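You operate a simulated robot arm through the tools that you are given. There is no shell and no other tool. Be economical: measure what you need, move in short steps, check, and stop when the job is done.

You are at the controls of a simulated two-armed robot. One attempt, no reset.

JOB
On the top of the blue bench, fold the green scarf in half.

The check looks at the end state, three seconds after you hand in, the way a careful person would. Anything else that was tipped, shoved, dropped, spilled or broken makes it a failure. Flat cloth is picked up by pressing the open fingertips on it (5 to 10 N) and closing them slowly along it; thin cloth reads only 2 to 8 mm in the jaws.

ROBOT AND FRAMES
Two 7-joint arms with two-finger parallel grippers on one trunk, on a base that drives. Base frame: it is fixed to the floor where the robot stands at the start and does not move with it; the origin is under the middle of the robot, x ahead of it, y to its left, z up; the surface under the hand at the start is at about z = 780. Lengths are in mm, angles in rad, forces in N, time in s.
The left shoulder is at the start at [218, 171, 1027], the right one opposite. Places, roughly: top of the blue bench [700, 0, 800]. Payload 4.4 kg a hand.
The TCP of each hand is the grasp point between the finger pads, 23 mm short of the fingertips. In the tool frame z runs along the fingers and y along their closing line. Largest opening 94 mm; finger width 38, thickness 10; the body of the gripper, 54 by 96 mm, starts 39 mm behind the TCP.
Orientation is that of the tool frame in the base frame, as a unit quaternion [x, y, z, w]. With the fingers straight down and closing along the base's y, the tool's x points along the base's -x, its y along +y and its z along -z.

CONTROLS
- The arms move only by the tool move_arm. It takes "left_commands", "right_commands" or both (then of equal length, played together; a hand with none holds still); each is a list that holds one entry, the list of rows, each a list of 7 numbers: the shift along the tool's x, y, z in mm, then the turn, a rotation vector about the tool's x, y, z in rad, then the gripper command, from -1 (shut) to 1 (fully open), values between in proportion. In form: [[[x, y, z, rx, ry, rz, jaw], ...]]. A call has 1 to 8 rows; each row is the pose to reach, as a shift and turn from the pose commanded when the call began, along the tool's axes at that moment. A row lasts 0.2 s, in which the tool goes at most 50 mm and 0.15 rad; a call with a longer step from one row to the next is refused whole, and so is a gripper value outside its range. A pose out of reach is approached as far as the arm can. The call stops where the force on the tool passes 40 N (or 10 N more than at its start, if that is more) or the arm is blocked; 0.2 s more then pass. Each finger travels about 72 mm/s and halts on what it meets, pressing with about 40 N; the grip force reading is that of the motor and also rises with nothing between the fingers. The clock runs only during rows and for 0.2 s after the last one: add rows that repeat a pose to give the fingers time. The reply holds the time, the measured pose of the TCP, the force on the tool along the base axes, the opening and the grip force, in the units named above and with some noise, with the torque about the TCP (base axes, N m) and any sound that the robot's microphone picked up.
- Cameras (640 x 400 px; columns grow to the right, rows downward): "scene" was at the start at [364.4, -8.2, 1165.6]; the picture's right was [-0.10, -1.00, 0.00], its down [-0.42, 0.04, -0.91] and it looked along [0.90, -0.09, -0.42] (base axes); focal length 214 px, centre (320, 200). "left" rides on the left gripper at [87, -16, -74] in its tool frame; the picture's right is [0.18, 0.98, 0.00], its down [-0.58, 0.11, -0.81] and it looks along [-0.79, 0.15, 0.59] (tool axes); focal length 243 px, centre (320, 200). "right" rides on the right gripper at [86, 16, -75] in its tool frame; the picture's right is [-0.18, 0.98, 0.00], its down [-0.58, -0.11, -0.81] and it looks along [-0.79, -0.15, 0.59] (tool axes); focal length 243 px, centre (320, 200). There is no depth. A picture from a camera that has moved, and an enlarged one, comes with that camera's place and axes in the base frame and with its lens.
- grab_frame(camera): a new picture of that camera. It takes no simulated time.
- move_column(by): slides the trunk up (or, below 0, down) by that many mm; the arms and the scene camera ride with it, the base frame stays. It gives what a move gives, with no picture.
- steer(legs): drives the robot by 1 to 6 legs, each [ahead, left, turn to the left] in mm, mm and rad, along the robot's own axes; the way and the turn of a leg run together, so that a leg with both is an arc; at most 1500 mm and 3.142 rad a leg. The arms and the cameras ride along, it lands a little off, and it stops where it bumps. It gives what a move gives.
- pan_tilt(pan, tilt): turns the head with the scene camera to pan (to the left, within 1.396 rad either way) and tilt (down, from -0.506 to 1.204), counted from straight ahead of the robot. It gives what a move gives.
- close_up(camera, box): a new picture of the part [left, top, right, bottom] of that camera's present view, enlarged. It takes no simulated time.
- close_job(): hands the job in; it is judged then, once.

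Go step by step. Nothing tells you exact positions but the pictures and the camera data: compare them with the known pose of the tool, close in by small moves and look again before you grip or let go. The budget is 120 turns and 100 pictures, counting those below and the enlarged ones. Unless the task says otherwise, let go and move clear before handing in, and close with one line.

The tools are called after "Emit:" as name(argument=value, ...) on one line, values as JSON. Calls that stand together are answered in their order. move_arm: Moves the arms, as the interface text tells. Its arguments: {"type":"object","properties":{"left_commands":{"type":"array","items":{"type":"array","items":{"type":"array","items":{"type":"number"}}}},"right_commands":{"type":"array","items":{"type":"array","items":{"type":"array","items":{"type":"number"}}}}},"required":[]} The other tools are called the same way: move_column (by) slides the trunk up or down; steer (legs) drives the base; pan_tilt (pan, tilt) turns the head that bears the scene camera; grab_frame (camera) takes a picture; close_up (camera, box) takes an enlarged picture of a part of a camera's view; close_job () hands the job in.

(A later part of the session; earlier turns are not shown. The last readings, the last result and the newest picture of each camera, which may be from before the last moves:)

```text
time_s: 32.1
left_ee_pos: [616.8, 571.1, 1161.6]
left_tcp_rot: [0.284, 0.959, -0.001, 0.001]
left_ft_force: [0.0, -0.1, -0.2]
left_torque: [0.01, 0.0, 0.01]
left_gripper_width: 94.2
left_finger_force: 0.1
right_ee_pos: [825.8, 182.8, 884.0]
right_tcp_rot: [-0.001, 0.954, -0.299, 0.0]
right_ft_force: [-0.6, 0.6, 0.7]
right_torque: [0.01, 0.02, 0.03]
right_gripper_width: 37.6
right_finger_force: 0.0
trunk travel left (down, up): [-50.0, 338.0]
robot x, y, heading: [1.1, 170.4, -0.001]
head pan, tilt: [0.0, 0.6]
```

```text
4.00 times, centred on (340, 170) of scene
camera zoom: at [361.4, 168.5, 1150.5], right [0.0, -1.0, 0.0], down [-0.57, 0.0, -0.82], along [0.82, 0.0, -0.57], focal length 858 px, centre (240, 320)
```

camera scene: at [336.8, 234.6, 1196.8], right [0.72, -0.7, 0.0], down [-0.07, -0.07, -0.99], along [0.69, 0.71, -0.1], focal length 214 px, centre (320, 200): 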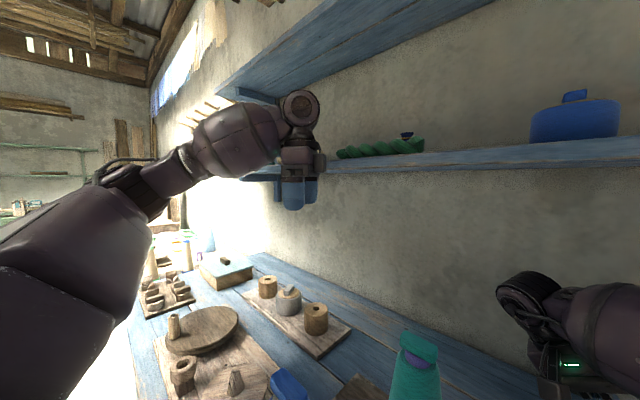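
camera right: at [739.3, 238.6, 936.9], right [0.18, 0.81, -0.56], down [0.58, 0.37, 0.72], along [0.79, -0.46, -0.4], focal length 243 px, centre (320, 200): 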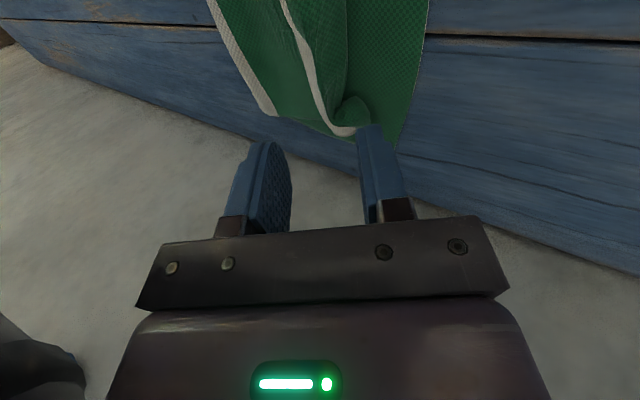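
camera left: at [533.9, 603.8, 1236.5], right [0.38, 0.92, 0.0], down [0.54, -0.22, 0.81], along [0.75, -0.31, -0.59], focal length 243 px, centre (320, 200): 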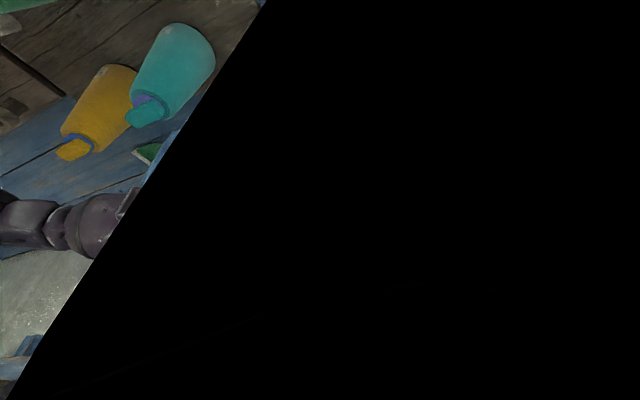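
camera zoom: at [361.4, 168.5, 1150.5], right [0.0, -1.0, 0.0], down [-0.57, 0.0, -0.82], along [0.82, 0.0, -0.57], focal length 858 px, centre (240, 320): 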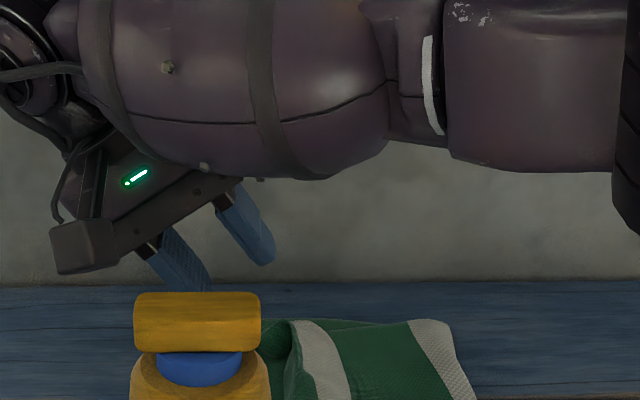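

Released; the end bulges with its flap turned back. I'll bring the right hand upright and higher so its camera sees the whole scarf.

Emit:
move_arm(right_commands=[[[0, -20, -25, -0.12, 0, 0, -0.2], [10, -40, -50, -0.24, 0, 0, -0.2], [30, -65, -60, -0.36, 0, 0, -0.6], [50, -85, -60, -0.48, 0, 0, -1], [75, -105, -60, -0.6, 0, 0, -1], [95, -105, -60, -0.6, 0, 0, -1], [95, -105, -60, -0.6, 0, 0, -1]]])

Emit:
grab_frame(camera="right")

Emit:
grab_frame(camera="scene")

```text
time_s: 33.7
left_ee_pos: [615.5, 571.9, 1162.0]
left_tcp_rot: [0.285, 0.959, 0.0, 0.001]
left_ft_force: [-0.1, 0.1, -0.8]
left_torque: [0.01, -0.02, -0.01]
left_gripper_width: 94.3
left_finger_force: 0.0
right_ee_pos: [734.2, 133.2, 996.9]
right_tcp_rot: [0.0, 1.0, -0.003, 0.0]
right_ft_force: [0.1, -0.2, 0.0]
right_torque: [-0.02, -0.01, 0.02]
right_gripper_width: 0.0
right_finger_force: 40.0
trunk travel left (down, up): [-50.0, 338.0]
robot x, y, heading: [1.8, 167.1, -0.003]
head pan, tilt: [0.0, 0.6]
```

```text
66 pictures are left
camera right: at [647.2, 149.9, 1070.7], right [0.18, 0.98, -0.01], down [0.58, -0.1, 0.81], along [0.79, -0.15, -0.59], focal length 243 px, centre (320, 200)
```

right: 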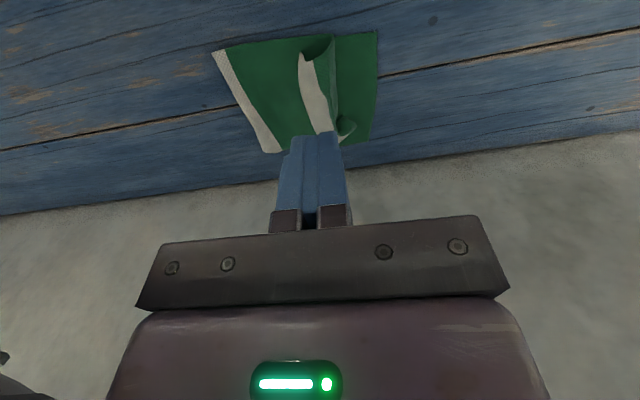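

```text
65 pictures are left
camera scene: at [361.0, 168.6, 1150.8], right [0.0, -1.0, 0.0], down [-0.56, 0.0, -0.83], along [0.83, 0.0, -0.56], focal length 214 px, centre (320, 200)
```

scene: 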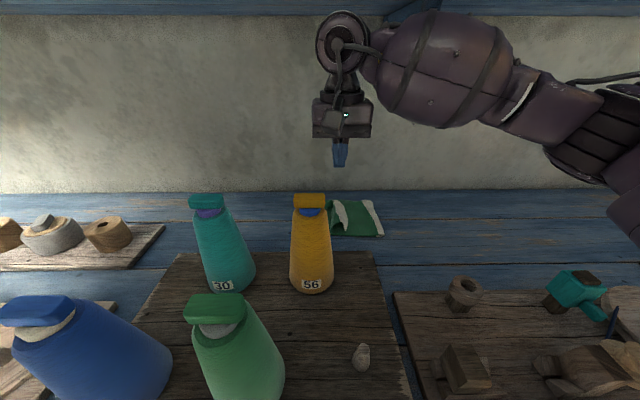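

Emit:
close_up(camera="right", box=[190, 10, 430, 160])

```text
2.67 times, centred on (310, 85) of right
camera zoom: at [647.2, 149.9, 1070.7], right [0.18, 0.98, -0.01], down [0.58, -0.1, 0.81], along [0.79, -0.15, -0.59], focal length 647 px, centre (347, 507)
```

zoom: 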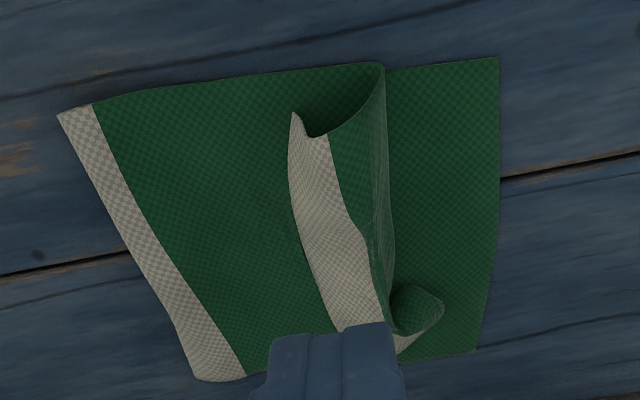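

The picture is clear now: bottom left edge at y≈180, fold at y≈10, and the top layer's end is turned back with its white edge at y≈101. I'll re-pinch the white band close to its edge, starting by hovering above it.

Emit:
move_arm(right_commands=[[[-20, -5, 30, 0, 0, 0, -0.5], [-45, -14, 60, 0, 0, 0, -0.45], [-71, -14, 100, 0, 0, 0, -0.45], [-71, -14, 135, 0, 0, 0, -0.45], [-71, -14, 135, 0, 0, 0, -0.45]]])

Emit:
grab_frame(camera="right")

Emit:
close_up(camera="scene", box=[260, 140, 420, 240])

```text
time_s: 34.9
left_ee_pos: [616.1, 571.0, 1162.2]
left_tcp_rot: [0.285, 0.958, -0.001, 0.002]
left_ft_force: [0.0, -1.0, 1.0]
left_torque: [0.02, 0.03, -0.02]
left_gripper_width: 93.9
left_finger_force: 0.0
right_ee_pos: [803.5, 117.3, 861.3]
right_tcp_rot: [-0.001, 1.0, -0.004, 0.001]
right_ft_force: [-0.8, -0.3, 1.1]
right_torque: [-0.04, 0.0, -0.01]
right_gripper_width: 25.8
right_finger_force: 0.0
trunk travel left (down, up): [-50.0, 338.0]
robot x, y, heading: [3.4, 166.5, 0.006]
head pan, tilt: [0.0, 0.6]
```

```text
63 pictures are left
camera right: at [716.6, 134.3, 934.5], right [0.18, 0.98, -0.01], down [0.58, -0.1, 0.81], along [0.79, -0.15, -0.59], focal length 243 px, centre (320, 200)
```

right: 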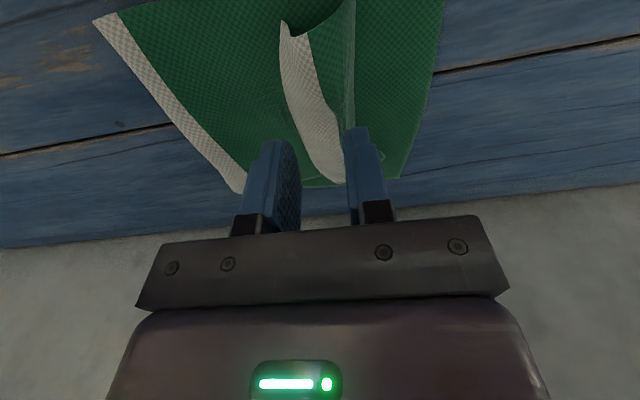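

```text
4.00 times, centred on (340, 190) of scene
camera zoom: at [360.6, 168.7, 1151.0], right [0.0, -1.0, 0.0], down [-0.56, 0.0, -0.83], along [0.83, 0.0, -0.56], focal length 858 px, centre (240, 240)
```

zoom: 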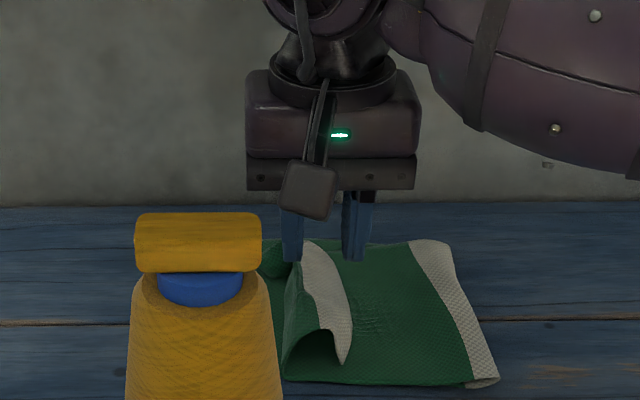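

The view is good: the end forms an arch with its white edge touching the layer at y≈100. I'll lower with the right finger at that edge and the left finger on the arch.

Emit:
move_arm(right_commands=[[[-4, -3, 25, 0, 0, 0, -0.42], [-4, -3, 43, 0, 0, 0, -0.42], [-4, -3, 50, 0, 0, 0, -0.42], [-4, -3, 53, 0, 0, 0, -0.42], [-4, -3, 53, 0, 0, 0, -0.42]]])

Emit:
close_up(camera="scene", box=[260, 140, 420, 240])

Emit:
close_up(camera="right", box=[200, 0, 440, 150])

```text
time_s: 36.1
left_ee_pos: [616.0, 571.3, 1162.8]
left_tcp_rot: [0.285, 0.958, -0.001, 0.001]
left_ft_force: [-0.9, 0.8, 0.9]
left_torque: [-0.01, 0.02, 0.02]
left_gripper_width: 94.1
left_finger_force: 0.0
right_ee_pos: [807.2, 113.0, 807.8]
right_tcp_rot: [-0.002, 1.0, -0.004, 0.0]
right_ft_force: [-0.2, -0.5, 2.0]
right_torque: [0.04, -0.02, -0.02]
right_gripper_width: 27.2
right_finger_force: 0.7
trunk travel left (down, up): [-50.0, 338.0]
robot x, y, heading: [-0.5, 173.7, 0.006]
head pan, tilt: [0.0, 0.6]
```

```text
4.00 times, centred on (340, 190) of scene
camera zoom: at [360.9, 168.7, 1150.9], right [0.0, -1.0, 0.0], down [-0.56, 0.0, -0.83], along [0.83, 0.0, -0.56], focal length 858 px, centre (240, 240)
```

zoom: 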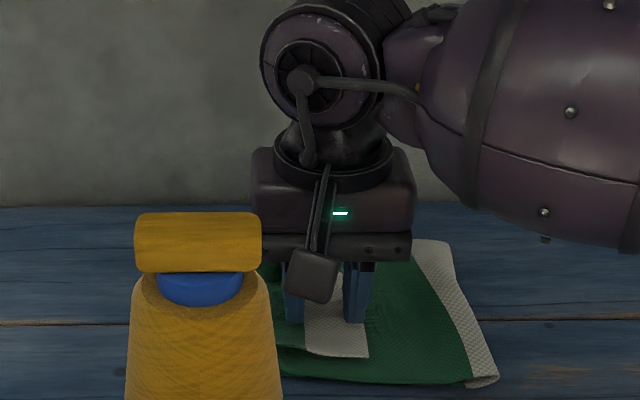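

```text
2.67 times, centred on (320, 75) of right
camera zoom: at [719.9, 130.3, 882.4], right [0.18, 0.98, -0.01], down [0.58, -0.1, 0.81], along [0.79, -0.15, -0.59], focal length 647 px, centre (320, 533)
```

zoom: 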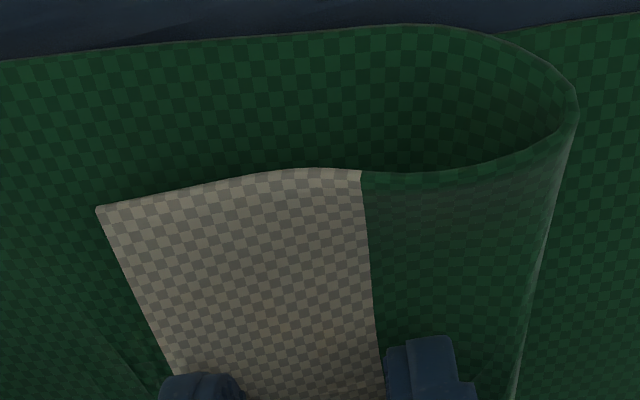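

The flap is pressed flat, with the right finger at its edge and the left just past the white band. I'll press slightly and close.

Emit:
move_arm(right_commands=[[[0, 0, 2, 0, 0, 0, -0.42], [0, 0, 2, 0, 0, 0, -0.5], [0, 0, 2, 0, 0, 0, -0.57], [0, 0, 2, 0, 0, 0, -0.64], [0, 0, 2, 0, 0, 0, -0.71], [0, 0, 2, 0, 0, 0, -0.78], [0, 0, 2, 0, 0, 0, -0.88], [0, 0, 2, 0, 0, 0, -1]]])

Emit:
move_arm(right_commands=[[[0, 0, 0, 0, 0, 0, -1], [0, 0, 0, 0, 0, 0, -1]]])

Emit:
close_up(camera="right", box=[200, 0, 440, 150])

```text
time_s: 37.9
left_ee_pos: [615.3, 571.9, 1161.6]
left_tcp_rot: [0.284, 0.959, -0.001, 0.001]
left_ft_force: [0.3, 1.2, 0.0]
left_torque: [-0.03, -0.04, 0.0]
left_gripper_width: 93.9
left_finger_force: 0.2
right_ee_pos: [807.4, 113.2, 805.7]
right_tcp_rot: [-0.001, 1.0, -0.003, -0.001]
right_ft_force: [1.1, 1.1, 6.0]
right_torque: [-0.02, 0.03, -0.02]
right_gripper_width: 0.0
right_finger_force: 40.4
trunk travel left (down, up): [-50.0, 338.0]
robot x, y, heading: [1.4, 164.0, -0.001]
head pan, tilt: [0.0, 0.6]
```

```text
time_s: 38.5
left_ee_pos: [615.9, 570.7, 1163.3]
left_tcp_rot: [0.285, 0.958, 0.0, 0.002]
left_ft_force: [0.8, -0.2, -0.1]
left_torque: [0.02, 0.0, -0.03]
left_gripper_width: 94.2
left_finger_force: 0.0
right_ee_pos: [806.9, 113.0, 806.5]
right_tcp_rot: [-0.001, 1.0, -0.004, 0.0]
right_ft_force: [0.1, 0.0, 6.6]
right_torque: [-0.01, 0.02, -0.03]
right_gripper_width: 0.0
right_finger_force: 40.0
trunk travel left (down, up): [-50.0, 338.0]
robot x, y, heading: [-1.5, 168.9, 0.003]
head pan, tilt: [0.0, 0.6]
```

```text
2.67 times, centred on (320, 75) of right
camera zoom: at [719.4, 130.5, 880.5], right [0.18, 0.98, -0.01], down [0.58, -0.1, 0.81], along [0.79, -0.15, -0.59], focal length 647 px, centre (320, 533)
```

zoom: 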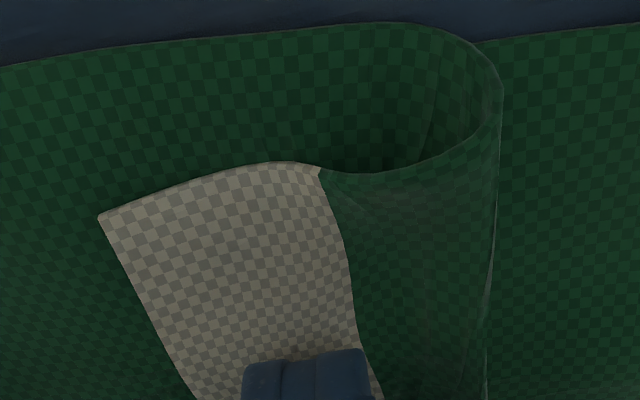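

It slipped because the press was too light (6 N). I'll reopen and retry with more pressure.

Emit:
move_arm(right_commands=[[[0, 0, -20, 0, 0, 0, -0.7], [0, 1, -20, 0, 0, 0, -0.38], [0, 1, -20, 0, 0, 0, -0.38], [0, 1, -5, 0, 0, 0, -0.38], [0, 1, 0, 0, 0, 0, -0.38], [0, 1, 3, 0, 0, 0, -0.38], [0, 1, 4, 0, 0, 0, -0.38], [0, 1, 4, 0, 0, 0, -0.38]]])

Emit:
close_up(camera="right", box=[200, 0, 440, 150])

```text
time_s: 40.3
left_ee_pos: [613.5, 571.4, 1163.3]
left_tcp_rot: [0.286, 0.958, 0.0, 0.003]
left_ft_force: [0.3, 0.1, 0.2]
left_torque: [-0.01, -0.02, 0.01]
left_gripper_width: 94.1
left_finger_force: 0.1
right_ee_pos: [805.7, 113.9, 805.7]
right_tcp_rot: [-0.001, 1.0, -0.002, 0.004]
right_ft_force: [4.2, -2.4, 18.4]
right_torque: [0.04, 0.03, -0.01]
right_gripper_width: 29.1
right_finger_force: 0.1
trunk travel left (down, up): [-50.0, 338.0]
robot x, y, heading: [1.0, 170.3, 0.003]
head pan, tilt: [0.0, 0.6]
```

```text
2.67 times, centred on (320, 75) of right
camera zoom: at [718.8, 131.1, 879.9], right [0.18, 0.98, 0.0], down [0.58, -0.1, 0.81], along [0.8, -0.15, -0.59], focal length 647 px, centre (320, 533)
```

zoom: 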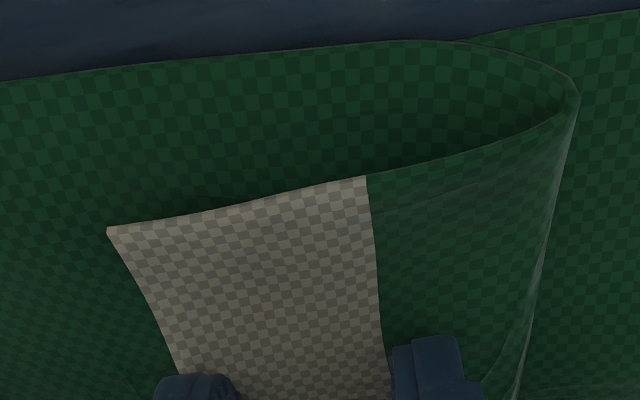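

Emit:
move_arm(right_commands=[[[0, 0, -1, 0, 0, 0, -0.44], [0, 0, -1, 0, 0, 0, -0.5], [0, 0, -1, 0, 0, 0, -0.56], [0, 0, -1, 0, 0, 0, -0.62], [0, 0, -1, 0, 0, 0, -0.68], [0, 0, -1, 0, 0, 0, -0.74], [0, 0, -1, 0, 0, 0, -0.82], [0, 0, -1, 0, 0, 0, -0.9]]])

Emit:
move_arm(right_commands=[[[0, 0, 0, 0, 0, 0, -1], [0, 0, 0, 0, 0, 0, -1], [0, 0, 0, 0, 0, 0, -1]]])

Emit:
close_up(camera="right", box=[200, 0, 440, 150])

```text
time_s: 42.1
left_ee_pos: [613.7, 571.1, 1162.2]
left_tcp_rot: [0.285, 0.959, 0.001, 0.003]
left_ft_force: [0.1, 0.0, 0.2]
left_torque: [-0.02, 0.03, 0.03]
left_gripper_width: 93.9
left_finger_force: 0.1
right_ee_pos: [805.4, 115.5, 806.0]
right_tcp_rot: [0.0, 1.0, -0.003, 0.0]
right_ft_force: [-1.0, -0.5, 25.4]
right_torque: [-0.04, 0.19, -0.04]
right_gripper_width: 3.7
right_finger_force: 0.0
trunk travel left (down, up): [-50.0, 338.0]
robot x, y, heading: [0.3, 168.1, 0.001]
head pan, tilt: [0.0, 0.6]
```

```text
time_s: 42.9
left_ee_pos: [613.5, 571.9, 1163.5]
left_tcp_rot: [0.285, 0.958, 0.0, 0.002]
left_ft_force: [0.1, -0.4, 0.0]
left_torque: [0.02, 0.01, 0.05]
left_gripper_width: 94.0
left_finger_force: 0.1
right_ee_pos: [805.8, 115.4, 805.8]
right_tcp_rot: [-0.001, 1.0, -0.003, 0.001]
right_ft_force: [-2.0, -1.1, 26.5]
right_torque: [-0.02, 0.23, -0.07]
right_gripper_width: 2.0
right_finger_force: 40.0
trunk travel left (down, up): [-50.0, 338.0]
robot x, y, heading: [3.2, 166.7, -0.002]
head pan, tilt: [0.0, 0.6]
```

```text
2.67 times, centred on (320, 75) of right
camera zoom: at [717.8, 131.5, 880.0], right [0.18, 0.98, -0.01], down [0.58, -0.1, 0.81], along [0.79, -0.15, -0.59], focal length 647 px, centre (320, 533)
```

zoom: 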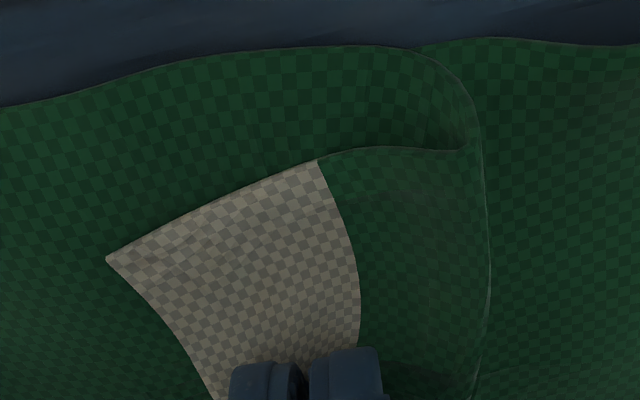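

Gripped at 2.0 mm. I'll lift carefully and check that only the flap comes along.

Emit:
move_arm(right_commands=[[[0, 2, -10, 0, 0, 0, -1], [0, 5, -22, 0, 0, 0, -1], [0, 10, -36, 0, 0, 0, -1], [0, 16, -50, 0, 0, 0, -1], [0, 16, -50, 0, 0, 0, -1]]])

Emit:
close_up(camera="right", box=[160, 0, 480, 200])

Emit:
close_up(camera="scene", box=[260, 140, 420, 240])

```text
time_s: 44.1
left_ee_pos: [616.1, 571.5, 1160.9]
left_tcp_rot: [0.285, 0.959, 0.0, 0.002]
left_ft_force: [1.0, 0.4, 0.3]
left_torque: [0.0, 0.02, 0.0]
left_gripper_width: 93.8
left_finger_force: 0.1
right_ee_pos: [806.3, 130.5, 851.9]
right_tcp_rot: [0.0, 1.0, -0.004, 0.0]
right_ft_force: [-0.2, 0.7, 0.4]
right_torque: [0.01, 0.0, 0.01]
right_gripper_width: 1.9
right_finger_force: 39.9
trunk travel left (down, up): [-50.0, 338.0]
robot x, y, heading: [-3.7, 170.8, 0.005]
head pan, tilt: [0.0, 0.6]
```

```text
2.00 times, centred on (320, 100) of right
camera zoom: at [719.8, 147.4, 926.9], right [0.18, 0.98, -0.01], down [0.58, -0.1, 0.81], along [0.79, -0.15, -0.59], focal length 485 px, centre (320, 400)
```

zoom: 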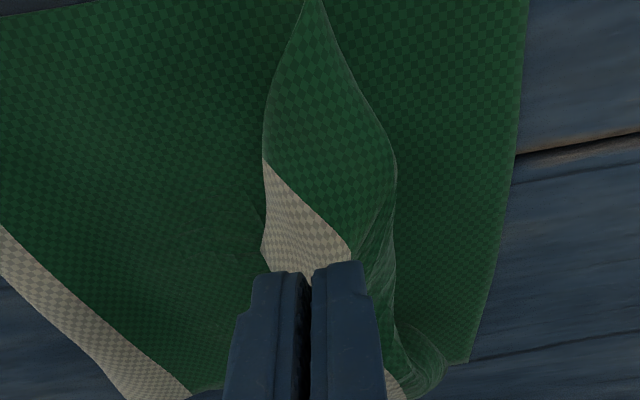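

```text
4.00 times, centred on (340, 190) of scene
camera zoom: at [361.3, 168.6, 1150.6], right [0.0, -1.0, 0.0], down [-0.57, 0.0, -0.82], along [0.82, 0.0, -0.57], focal length 858 px, centre (240, 240)
```

zoom: 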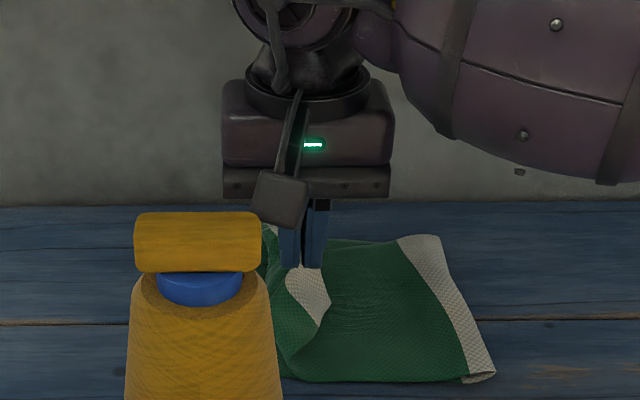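

Only the flap came up. I'll carry it up and left, leaning the gripper left again, to lay the end over the bottom's left edge.

Emit:
move_arm(right_commands=[[[0, 8, -15, 0.1, 0, 0, -1], [0, 18, -25, 0.2, 0, 0, -1], [0, 30, -30, 0.32, 0, 0, -1], [0, 40, -30, 0.44, 0, 0, -1], [0, 48, -25, 0.56, 0, 0, -1], [0, 55, -18, 0.68, 0, 0, -1], [0, 55, -18, 0.68, 0, 0, -1]]])

Emit:
close_up(camera="right", box=[160, 0, 480, 200])

Emit:
close_up(camera="scene", box=[260, 140, 420, 240])

```text
time_s: 45.7
left_ee_pos: [615.4, 571.7, 1161.2]
left_tcp_rot: [0.285, 0.958, 0.0, 0.001]
left_ft_force: [0.3, -0.3, 0.1]
left_torque: [0.05, 0.03, -0.02]
left_gripper_width: 94.1
left_finger_force: 0.1
right_ee_pos: [807.0, 183.9, 870.1]
right_tcp_rot: [0.0, 0.941, -0.337, 0.0]
right_ft_force: [-0.9, 0.7, -0.3]
right_torque: [0.04, 0.02, 0.02]
right_gripper_width: 2.1
right_finger_force: 39.8
trunk travel left (down, up): [-50.0, 338.0]
robot x, y, heading: [-0.3, 172.7, -0.0]
head pan, tilt: [0.0, 0.6]
```

```text
2.00 times, centred on (320, 100) of right
camera zoom: at [720.1, 245.2, 917.8], right [0.18, 0.76, -0.62], down [0.58, 0.43, 0.69], along [0.79, -0.49, -0.36], focal length 485 px, centre (320, 400)
```

zoom: 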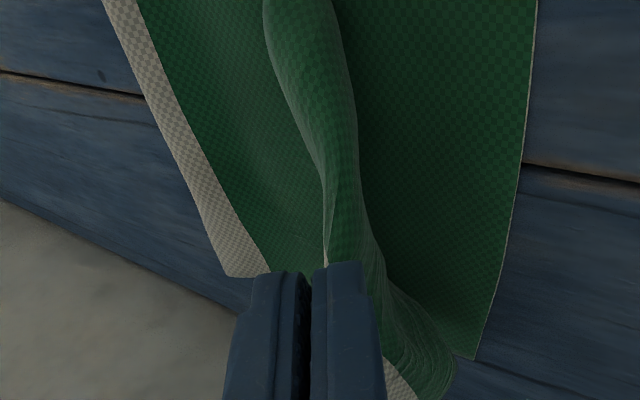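

```text
4.00 times, centred on (340, 190) of scene
camera zoom: at [361.0, 168.4, 1150.8], right [0.0, -1.0, 0.0], down [-0.56, 0.0, -0.83], along [0.83, 0.0, -0.56], focal length 858 px, centre (240, 240)
```

zoom: 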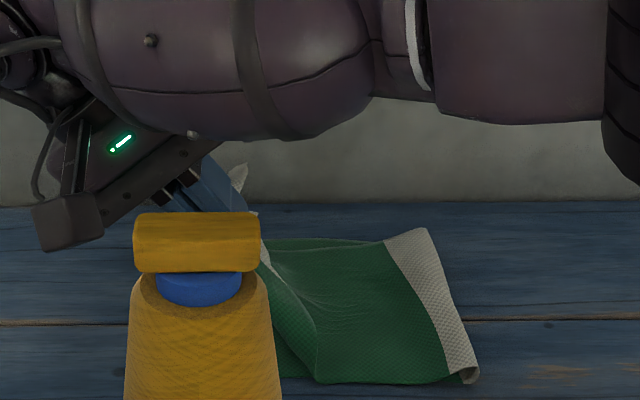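

The end now stands up with only a small tip turned. I'll lower near the left edge and look before releasing.

Emit:
move_arm(right_commands=[[[0, 14, 12, 0, 0, 0, -1], [0, 28, 25, 0, 0, 0, -1], [0, 28, 25, 0, 0, 0, -1]]])

Emit:
close_up(camera="right", box=[160, 0, 480, 200])

Emit:
close_up(camera="scene", box=[260, 140, 420, 240])

```text
time_s: 46.5
left_ee_pos: [615.9, 570.7, 1161.6]
left_tcp_rot: [0.286, 0.958, 0.0, 0.002]
left_ft_force: [0.2, 0.2, 0.0]
left_torque: [0.03, 0.02, -0.03]
left_gripper_width: 93.8
left_finger_force: 0.0
right_ee_pos: [807.3, 191.6, 835.3]
right_tcp_rot: [0.0, 0.942, -0.336, 0.0]
right_ft_force: [-0.4, 0.4, -0.7]
right_torque: [0.03, 0.03, 0.02]
right_gripper_width: 1.8
right_finger_force: 39.8
trunk travel left (down, up): [-50.0, 338.0]
robot x, y, heading: [3.2, 170.4, 0.002]
head pan, tilt: [0.0, 0.6]
```

```text
2.00 times, centred on (320, 100) of right
camera zoom: at [720.1, 251.8, 881.9], right [0.18, 0.76, -0.62], down [0.58, 0.43, 0.69], along [0.79, -0.49, -0.36], focal length 485 px, centre (320, 400)
```

zoom: 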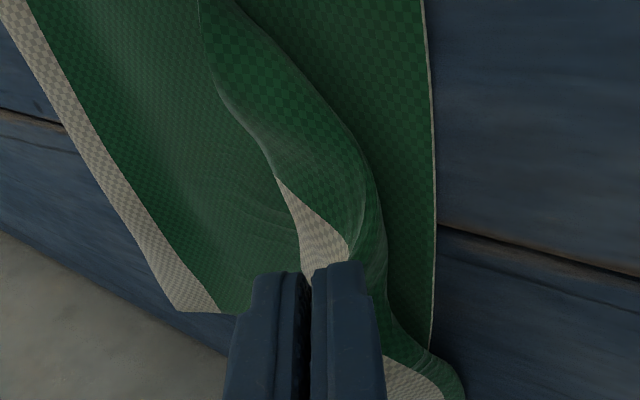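

```text
4.00 times, centred on (340, 190) of scene
camera zoom: at [360.8, 168.6, 1150.9], right [0.0, -1.0, 0.0], down [-0.56, 0.0, -0.83], along [0.83, 0.0, -0.56], focal length 858 px, centre (240, 240)
```

zoom: 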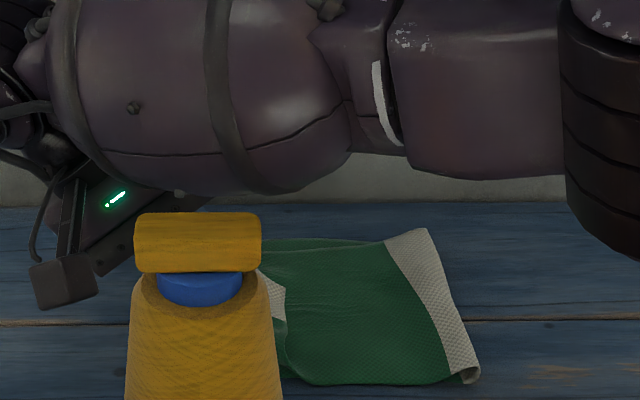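

The near corner is still turned back. I'll raise to let it hang free and then release from a small height so it can spring open.

Emit:
move_arm(right_commands=[[[0, -10, -25, 0, 0, 0, -1], [0, -10, -45, 0, 0, 0, -1], [0, -10, -45, 0, 0, 0, -1], [0, -10, -45, 0, 0, 0, -1]]])

Emit:
close_up(camera="right", box=[160, 0, 480, 200])

```text
time_s: 47.5
left_ee_pos: [615.6, 571.4, 1161.3]
left_tcp_rot: [0.285, 0.958, -0.001, 0.002]
left_ft_force: [-0.4, 0.1, -0.2]
left_torque: [0.01, -0.01, -0.02]
left_gripper_width: 94.2
left_finger_force: 0.1
right_ee_pos: [806.8, 211.9, 875.6]
right_tcp_rot: [-0.001, 0.942, -0.336, 0.001]
right_ft_force: [0.9, 0.4, -1.0]
right_torque: [0.06, 0.02, 0.01]
right_gripper_width: 2.3
right_finger_force: 39.7
trunk travel left (down, up): [-50.0, 338.0]
robot x, y, heading: [4.0, 165.8, -0.002]
head pan, tilt: [0.0, 0.6]
```

```text
2.00 times, centred on (320, 100) of right
camera zoom: at [719.5, 272.2, 921.7], right [0.18, 0.76, -0.62], down [0.58, 0.43, 0.69], along [0.79, -0.49, -0.36], focal length 485 px, centre (320, 400)
```

zoom: 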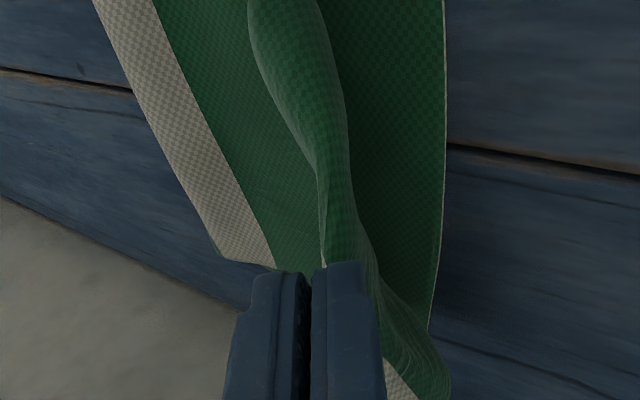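

Emit:
move_arm(right_commands=[[[0, 8, 12, 0, 0, 0, -1], [0, 8, 12, 0, 0, 0, 0.2], [0, 8, 12, 0, 0, 0, 0.2], [0, 8, 12, 0, 0, 0, 0.2], [0, 8, 0, 0, 0, 0, 0.2], [0, 8, -30, 0, 0, 0, 0.2], [0, 8, -60, 0, 0, 0, 0.2]]])

Emit:
close_up(camera="right", box=[160, 0, 480, 200])

Emit:
close_up(camera="scene", box=[260, 140, 420, 240])

```text
time_s: 49.1
left_ee_pos: [615.3, 572.3, 1163.6]
left_tcp_rot: [0.285, 0.959, -0.001, 0.002]
left_ft_force: [-1.4, 0.8, 0.8]
left_torque: [-0.02, 0.0, 0.03]
left_gripper_width: 94.1
left_finger_force: 0.0
right_ee_pos: [806.0, 258.6, 917.9]
right_tcp_rot: [0.0, 0.942, -0.336, 0.0]
right_ft_force: [-0.3, 1.8, 0.4]
right_torque: [-0.01, 0.0, 0.03]
right_gripper_width: 56.6
right_finger_force: 0.0
trunk travel left (down, up): [-50.0, 338.0]
robot x, y, heading: [-0.7, 169.3, 0.002]
head pan, tilt: [0.0, 0.6]
```

```text
2.00 times, centred on (320, 100) of right
camera zoom: at [719.0, 318.5, 964.7], right [0.18, 0.76, -0.62], down [0.58, 0.43, 0.69], along [0.79, -0.49, -0.36], focal length 485 px, centre (320, 400)
```

zoom: 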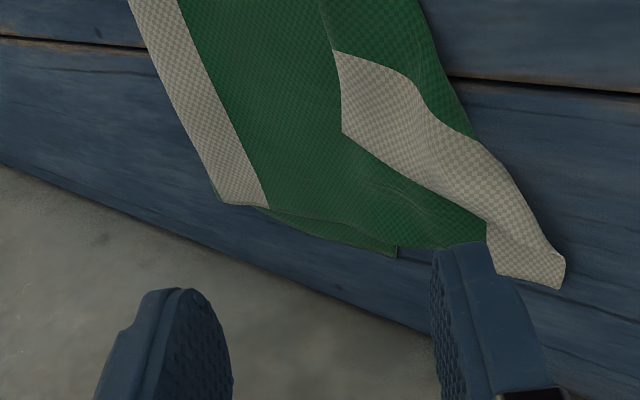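

```text
4.00 times, centred on (340, 190) of scene
camera zoom: at [360.4, 169.1, 1151.1], right [0.0, -1.0, 0.0], down [-0.56, 0.0, -0.83], along [0.83, 0.0, -0.56], focal length 858 px, centre (240, 240)
```

zoom: 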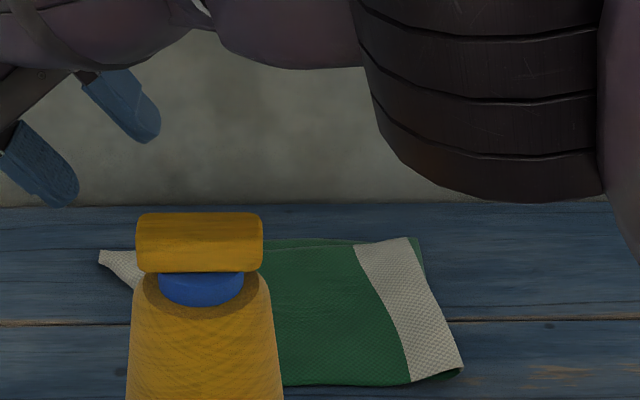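

Much better: the end has flipped open except the near corner, and it now reaches past the left edge. I'll take an overview.

Emit:
move_arm(right_commands=[[[0, -25, -30, -0.1, 0, 0, 0], [0, -50, -60, -0.22, 0, 0, -0.5], [20, -75, -50, -0.34, 0, 0, -1], [40, -95, -35, -0.46, 0, 0, -1], [60, -110, -20, -0.58, 0, 0, -1], [76, -121, -8, -0.68, 0, 0, -1], [76, -121, -8, -0.68, 0, 0, -1]]])

Emit:
close_up(camera="right", box=[170, 0, 490, 200])

```text
time_s: 50.7
left_ee_pos: [615.9, 570.9, 1161.4]
left_tcp_rot: [0.286, 0.958, -0.001, 0.002]
left_ft_force: [0.3, 0.2, 1.1]
left_torque: [-0.01, -0.01, 0.02]
left_gripper_width: 94.1
left_finger_force: 0.1
right_ee_pos: [729.7, 169.6, 999.7]
right_tcp_rot: [-0.001, 1.0, -0.002, 0.0]
right_ft_force: [-0.4, -0.7, 0.1]
right_torque: [-0.02, -0.03, -0.02]
right_gripper_width: 0.2
right_finger_force: 40.1
trunk travel left (down, up): [-50.0, 338.0]
robot x, y, heading: [-0.4, 165.4, 0.003]
head pan, tilt: [0.0, 0.6]
```

```text
2.00 times, centred on (330, 100) of right
camera zoom: at [642.8, 186.0, 1073.5], right [0.18, 0.98, -0.01], down [0.58, -0.1, 0.81], along [0.79, -0.15, -0.59], focal length 485 px, centre (300, 400)
```

zoom: 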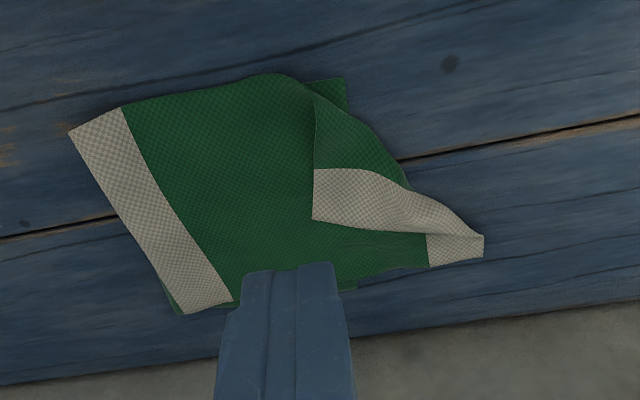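

Bottom layer is unchanged (left edge y≈185), but the top's near corner is turned back diagonally and the end overhangs to y≈270. First I'll flip the corner, its tip being near (831, 158), with the jaws turned to match.

Emit:
move_arm(right_commands=[[[-15, 0, 25, 0, 0, -0.14, -0.4], [-35, 2, 50, 0, 0, -0.28, -0.35], [-55, 4, 75, 0, 0, -0.42, -0.35], [-75, 5, 100, 0, 0, -0.56, -0.35], [-86, 5, 125, 0, 0, -0.7, -0.35], [-86, 5, 140, 0, 0, -0.72, -0.35], [-86, 5, 140, 0, 0, -0.72, -0.35]]])

Emit:
grab_frame(camera="right")

```text
time_s: 52.3
left_ee_pos: [616.2, 571.6, 1161.6]
left_tcp_rot: [0.285, 0.959, -0.001, 0.002]
left_ft_force: [0.5, 0.3, 0.7]
left_torque: [-0.01, 0.0, -0.02]
left_gripper_width: 94.0
left_finger_force: 0.0
right_ee_pos: [817.7, 172.4, 857.1]
right_tcp_rot: [-0.354, 0.935, -0.003, -0.001]
right_ft_force: [1.2, 0.2, 0.3]
right_torque: [0.0, 0.01, -0.01]
right_gripper_width: 30.8
right_finger_force: 0.0
trunk travel left (down, up): [-50.0, 338.0]
robot x, y, heading: [3.4, 164.7, 0.002]
head pan, tilt: [0.0, 0.6]
```

```text
46 pictures are left
camera right: at [740.6, 127.8, 932.0], right [-0.51, 0.86, -0.01], down [0.51, 0.31, 0.8], along [0.69, 0.41, -0.59], focal length 243 px, centre (320, 200)
```

right: 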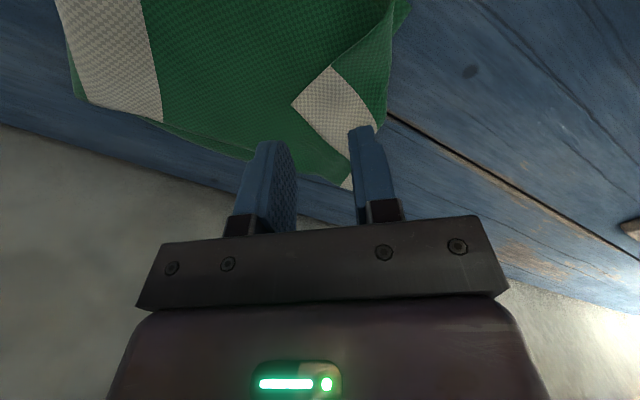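

The corner tip is at about (827, 158). I'll shift 8 mm inward, lower, and press.

Emit:
move_arm(right_commands=[[[0, 8, 25, 0, 0, 0, -0.35], [0, 8, 40, 0, 0, 0, -0.35], [0, 8, 48, 0, 0, 0, -0.35], [0, 8, 52, 0, 0, 0, -0.35], [0, 8, 54, 0, 0, 0, -0.35], [0, 8, 54, 0, 0, 0, -0.35]]])

Emit:
close_up(camera="right", box=[160, 0, 480, 200])

```text
time_s: 53.7
left_ee_pos: [615.8, 571.6, 1162.8]
left_tcp_rot: [0.285, 0.959, -0.001, 0.002]
left_ft_force: [-0.8, 0.1, 0.0]
left_torque: [0.0, -0.02, 0.0]
left_gripper_width: 93.9
left_finger_force: 0.1
right_ee_pos: [810.4, 178.9, 806.4]
right_tcp_rot: [-0.353, 0.936, -0.003, 0.0]
right_ft_force: [-0.2, -2.1, 10.2]
right_torque: [-0.06, 0.05, 0.06]
right_gripper_width: 30.5
right_finger_force: 0.0
trunk travel left (down, up): [-50.0, 338.0]
robot x, y, heading: [0.6, 164.2, -0.002]
head pan, tilt: [0.0, 0.6]
```

```text
2.00 times, centred on (320, 100) of right
camera zoom: at [734.4, 133.9, 880.8], right [-0.51, 0.86, -0.01], down [0.51, 0.31, 0.81], along [0.69, 0.41, -0.59], focal length 485 px, centre (320, 400)
```

zoom: 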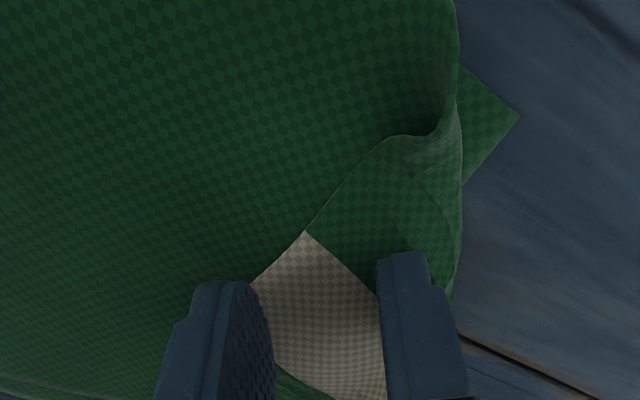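

Well placed and balanced at 10 N; closing slowly.

Emit:
move_arm(right_commands=[[[0, 0, 1, 0, 0, 0, -0.42], [0, 0, 1, 0, 0, 0, -0.49], [0, 0, 1, 0, 0, 0, -0.56], [0, 0, 1, 0, 0, 0, -0.63], [0, 0, 1, 0, 0, 0, -0.7], [0, 0, 1, 0, 0, 0, -0.78], [0, 0, 1, 0, 0, 0, -0.88], [0, 0, 1, 0, 0, 0, -1]]])

Emit:
move_arm(right_commands=[[[0, 0, 0, 0, 0, 0, -1], [0, 0, 0, 0, 0, 0, -1]]])

```text
time_s: 55.5
left_ee_pos: [613.9, 571.5, 1164.4]
left_tcp_rot: [0.285, 0.958, 0.0, 0.003]
left_ft_force: [0.6, 0.2, -0.3]
left_torque: [0.0, -0.02, -0.02]
left_gripper_width: 93.9
left_finger_force: 0.0
right_ee_pos: [809.9, 178.3, 807.2]
right_tcp_rot: [-0.353, 0.936, -0.003, 0.001]
right_ft_force: [0.9, -1.7, 24.0]
right_torque: [-0.08, 0.02, 0.02]
right_gripper_width: 2.4
right_finger_force: 39.7
trunk travel left (down, up): [-50.0, 338.0]
robot x, y, heading: [-0.4, 170.4, 0.003]
head pan, tilt: [0.0, 0.6]
```

```text
time_s: 56.1
left_ee_pos: [613.7, 571.3, 1162.7]
left_tcp_rot: [0.285, 0.959, 0.0, 0.003]
left_ft_force: [-0.4, 0.2, -0.3]
left_torque: [-0.01, 0.0, -0.02]
left_gripper_width: 94.1
left_finger_force: 0.0
right_ee_pos: [811.1, 178.0, 806.7]
right_tcp_rot: [-0.354, 0.935, -0.004, 0.0]
right_ft_force: [2.8, -1.3, 26.9]
right_torque: [-0.09, 0.02, 0.0]
right_gripper_width: 2.7
right_finger_force: 39.7
trunk travel left (down, up): [-50.0, 338.0]
robot x, y, heading: [0.3, 166.8, 0.003]
head pan, tilt: [0.0, 0.6]
```

Gripped (2.7 mm). I'll lift the corner, flip it toward the near-left, leaning the gripper, and bring it over its proper place.

Emit:
move_arm(right_commands=[[[0, 8, -18, 0, 0, 0, -1], [0, 18, -38, 0.1, 0, 0, -1], [5, 30, -58, 0.22, 0, 0, -1], [12, 40, -70, 0.34, 0, 0, -1], [22, 40, -70, 0.46, 0, 0, -1], [32, 34, -68, 0.56, 0, 0, -1], [43, 28, -65, 0.6, 0, 0, -1], [43, 28, -65, 0.6, 0, 0, -1]]])

Emit:
close_up(camera="right", box=[160, 0, 480, 200])

Emit:
close_up(camera="scene", box=[240, 130, 420, 242])

```text
time_s: 57.9
left_ee_pos: [615.7, 571.2, 1161.6]
left_tcp_rot: [0.285, 0.959, 0.0, 0.002]
left_ft_force: [-0.2, 0.4, 0.2]
left_torque: [0.0, -0.04, 0.01]
left_gripper_width: 93.8
left_finger_force: 0.0
right_ee_pos: [760.8, 170.9, 868.8]
right_tcp_rot: [-0.337, 0.893, -0.281, 0.103]
right_ft_force: [0.1, -0.3, 0.5]
right_torque: [0.1, 0.17, 0.11]
right_gripper_width: 2.6
right_finger_force: 40.1
trunk travel left (down, up): [-50.0, 338.0]
robot x, y, heading: [1.0, 167.0, 0.003]
head pan, tilt: [0.0, 0.6]
```

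```text
2.00 times, centred on (320, 100) of right
camera zoom: at [658.4, 156.4, 921.1], right [-0.4, 0.73, -0.56], down [0.2, 0.66, 0.72], along [0.9, 0.18, -0.41], focal length 485 px, centre (320, 400)
```

zoom: 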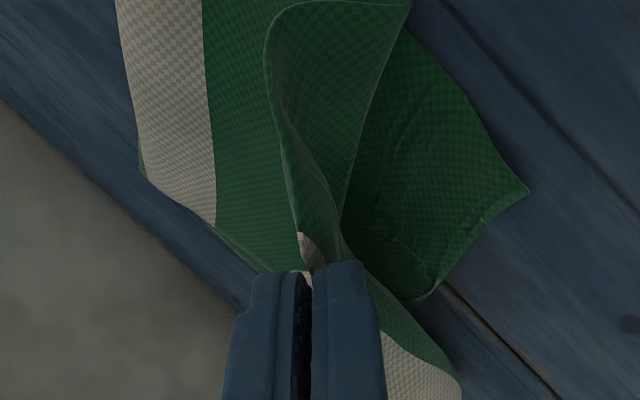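

```text
3.56 times, centred on (330, 186) of scene
camera zoom: at [361.1, 168.7, 1150.7], right [0.0, -1.0, 0.0], down [-0.56, 0.0, -0.83], along [0.83, 0.0, -0.56], focal length 763 px, centre (284, 250)
```

zoom: 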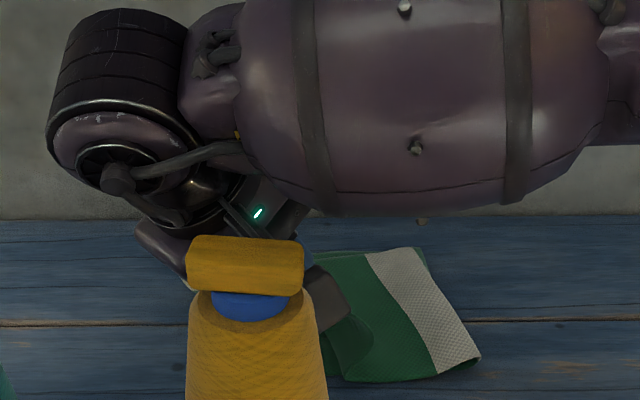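

The gripper's camera is very near the yellow cone, and the cone's cap looks shifted by a few pixels. I'll back away forward, slowly, straight off it.

Emit:
move_arm(right_commands=[[[-4.5, -3.3, 2.2, 0, 0, 0, -1], [-9, -6.5, 4.5, 0, 0, 0, -1], [-13.5, -9.8, 6.7, 0, 0, 0, -1], [-18, -13, 9, 0, 0, 0, -1], [-22.5, -16.3, 11.2, 0, 0, 0, -1], [-27, -19.6, 13.4, 0, 0, 0, -1], [-30, -21.8, 14.9, 0, 0, 0, -1]]])

Emit:
grab_frame(camera="scene")

```text
time_s: 59.5
left_ee_pos: [616.0, 571.7, 1161.5]
left_tcp_rot: [0.285, 0.958, 0.0, 0.002]
left_ft_force: [0.2, -0.1, 0.0]
left_torque: [-0.01, 0.02, -0.03]
left_gripper_width: 93.9
left_finger_force: 0.1
right_ee_pos: [801.6, 171.7, 867.9]
right_tcp_rot: [-0.338, 0.893, -0.279, 0.102]
right_ft_force: [-0.1, 0.3, 0.3]
right_torque: [0.03, 0.02, -0.01]
right_gripper_width: 2.4
right_finger_force: 40.0
trunk travel left (down, up): [-50.0, 338.0]
robot x, y, heading: [-0.5, 168.4, -0.004]
head pan, tilt: [0.0, 0.6]
```

```text
42 pictures are left
camera scene: at [361.0, 168.7, 1150.8], right [0.0, -1.0, 0.0], down [-0.56, 0.0, -0.83], along [0.83, 0.0, -0.56], focal length 214 px, centre (320, 200)
```

scene: 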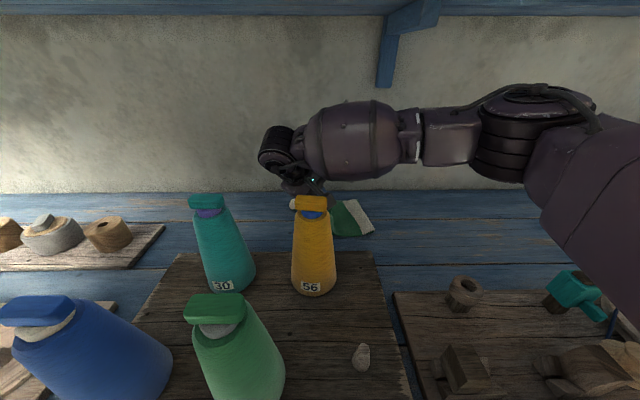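

Contact is gone (torque back to zero) and the cone stands upright, with only a few millimetres of shift. I'll straighten the gripper, which moves its camera away from the cone, before bringing the corner to its place.

Emit:
move_arm(right_commands=[[[0, 0, 0, -0.12, 0, 0, -1], [0, 0, 0, -0.24, 0, 0, -1], [0, 0, 0, -0.36, 0, 0, -1], [0, 0, 0, -0.48, 0, 0, -1], [0, 0, 0, -0.6, 0, 0, -1], [0, 0, 0, -0.6, 0, 0, -1]]])

Emit:
move_arm(right_commands=[[[8, 6, 0, 0, 0, 0, -1], [17, 12, 0, 0, 0, 0, -1], [25, 20, 0, 0, 0, 0, -1], [25, 20, 0, 0, 0, 0, -1]]])

Emit:
grab_frame(camera="right")

Emit:
close_up(camera="scene", box=[240, 120, 432, 240])

```text
time_s: 60.9
left_ee_pos: [615.9, 571.4, 1163.5]
left_tcp_rot: [0.285, 0.959, 0.0, 0.002]
left_ft_force: [0.6, 0.1, -0.9]
left_torque: [0.0, 0.01, -0.01]
left_gripper_width: 94.1
left_finger_force: 0.0
right_ee_pos: [802.0, 171.3, 868.9]
right_tcp_rot: [-0.353, 0.936, -0.002, -0.001]
right_ft_force: [0.1, -0.9, 0.3]
right_torque: [-0.02, -0.03, 0.02]
right_gripper_width: 2.1
right_finger_force: 39.9
trunk travel left (down, up): [-50.0, 338.0]
robot x, y, heading: [1.0, 170.0, 0.004]
head pan, tilt: [0.0, 0.6]
```

```text
time_s: 61.9
left_ee_pos: [616.3, 572.1, 1160.7]
left_tcp_rot: [0.285, 0.958, -0.001, 0.001]
left_ft_force: [0.6, -0.5, -0.4]
left_torque: [0.01, 0.02, 0.0]
left_gripper_width: 94.1
left_finger_force: 0.2
right_ee_pos: [767.2, 170.9, 869.1]
right_tcp_rot: [-0.352, 0.936, -0.002, -0.002]
right_ft_force: [0.2, 0.1, -0.1]
right_torque: [-0.04, -0.05, 0.0]
right_gripper_width: 2.1
right_finger_force: 39.9
trunk travel left (down, up): [-50.0, 338.0]
robot x, y, heading: [2.0, 170.4, 0.005]
head pan, tilt: [0.0, 0.6]
```

```text
41 pictures are left
camera right: at [692.4, 125.9, 943.8], right [-0.51, 0.86, -0.01], down [0.51, 0.31, 0.8], along [0.69, 0.41, -0.59], focal length 243 px, centre (320, 200)
```

right: 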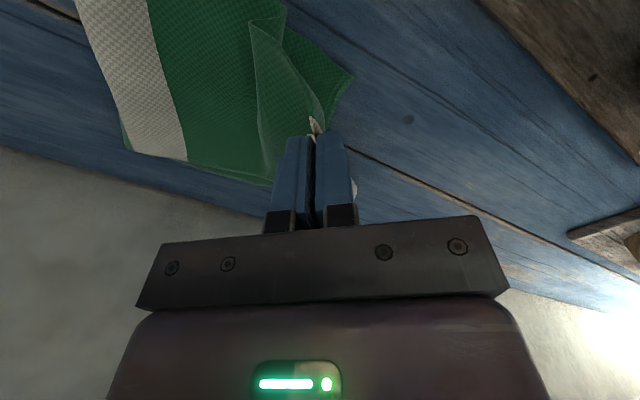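

```text
3.33 times, centred on (336, 180) of scene
camera zoom: at [361.1, 168.7, 1150.7], right [0.0, -1.0, 0.0], down [-0.56, 0.0, -0.83], along [0.83, 0.0, -0.56], focal length 715 px, centre (267, 267)
```

zoom: 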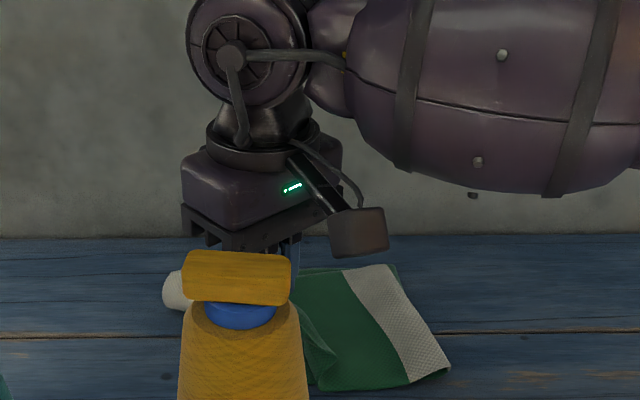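

The corner hangs above its target. Releasing now and rising straight up.

Emit:
move_arm(right_commands=[[[0, 0, 5, 0, 0, 0, -1], [0, 0, 5, 0, 0, 0, 0], [0, 0, 5, 0, 0, 0, 0], [0, 0, -20, 0, 0, 0, 0], [0, 0, -60, 0, 0, 0, 0], [0, 0, -100, 0, 0, 0, -0.5], [0, 0, -140, 0, 0, 0, -1], [0, 0, -140, 0, 0, 0, -1]]])

Emit:
grab_frame(camera="right")

```text
time_s: 63.7
left_ee_pos: [616.5, 573.3, 1160.6]
left_tcp_rot: [0.285, 0.959, -0.001, 0.001]
left_ft_force: [-0.8, -0.8, 0.3]
left_torque: [0.03, 0.01, 0.03]
left_gripper_width: 94.2
left_finger_force: 0.0
right_ee_pos: [767.0, 169.1, 1007.5]
right_tcp_rot: [-0.353, 0.936, -0.002, -0.002]
right_ft_force: [0.3, 0.5, 0.1]
right_torque: [-0.03, -0.02, -0.02]
right_gripper_width: 0.0
right_finger_force: 40.3
trunk travel left (down, up): [-50.0, 338.0]
robot x, y, heading: [0.8, 164.2, -0.001]
head pan, tilt: [0.0, 0.6]
```

```text
39 pictures are left
camera right: at [691.7, 125.6, 1082.7], right [-0.51, 0.86, 0.0], down [0.51, 0.31, 0.8], along [0.69, 0.41, -0.6], focal length 243 px, centre (320, 200)
```

right: 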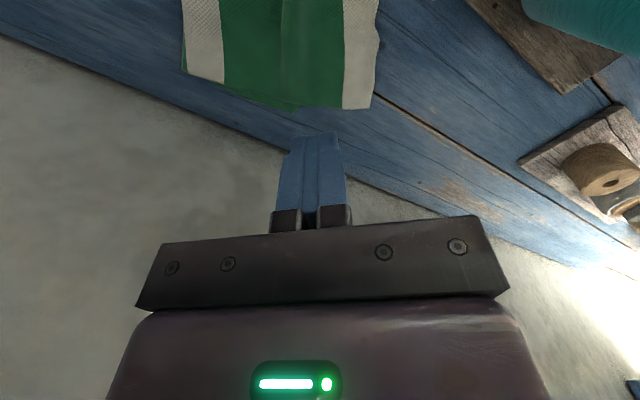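

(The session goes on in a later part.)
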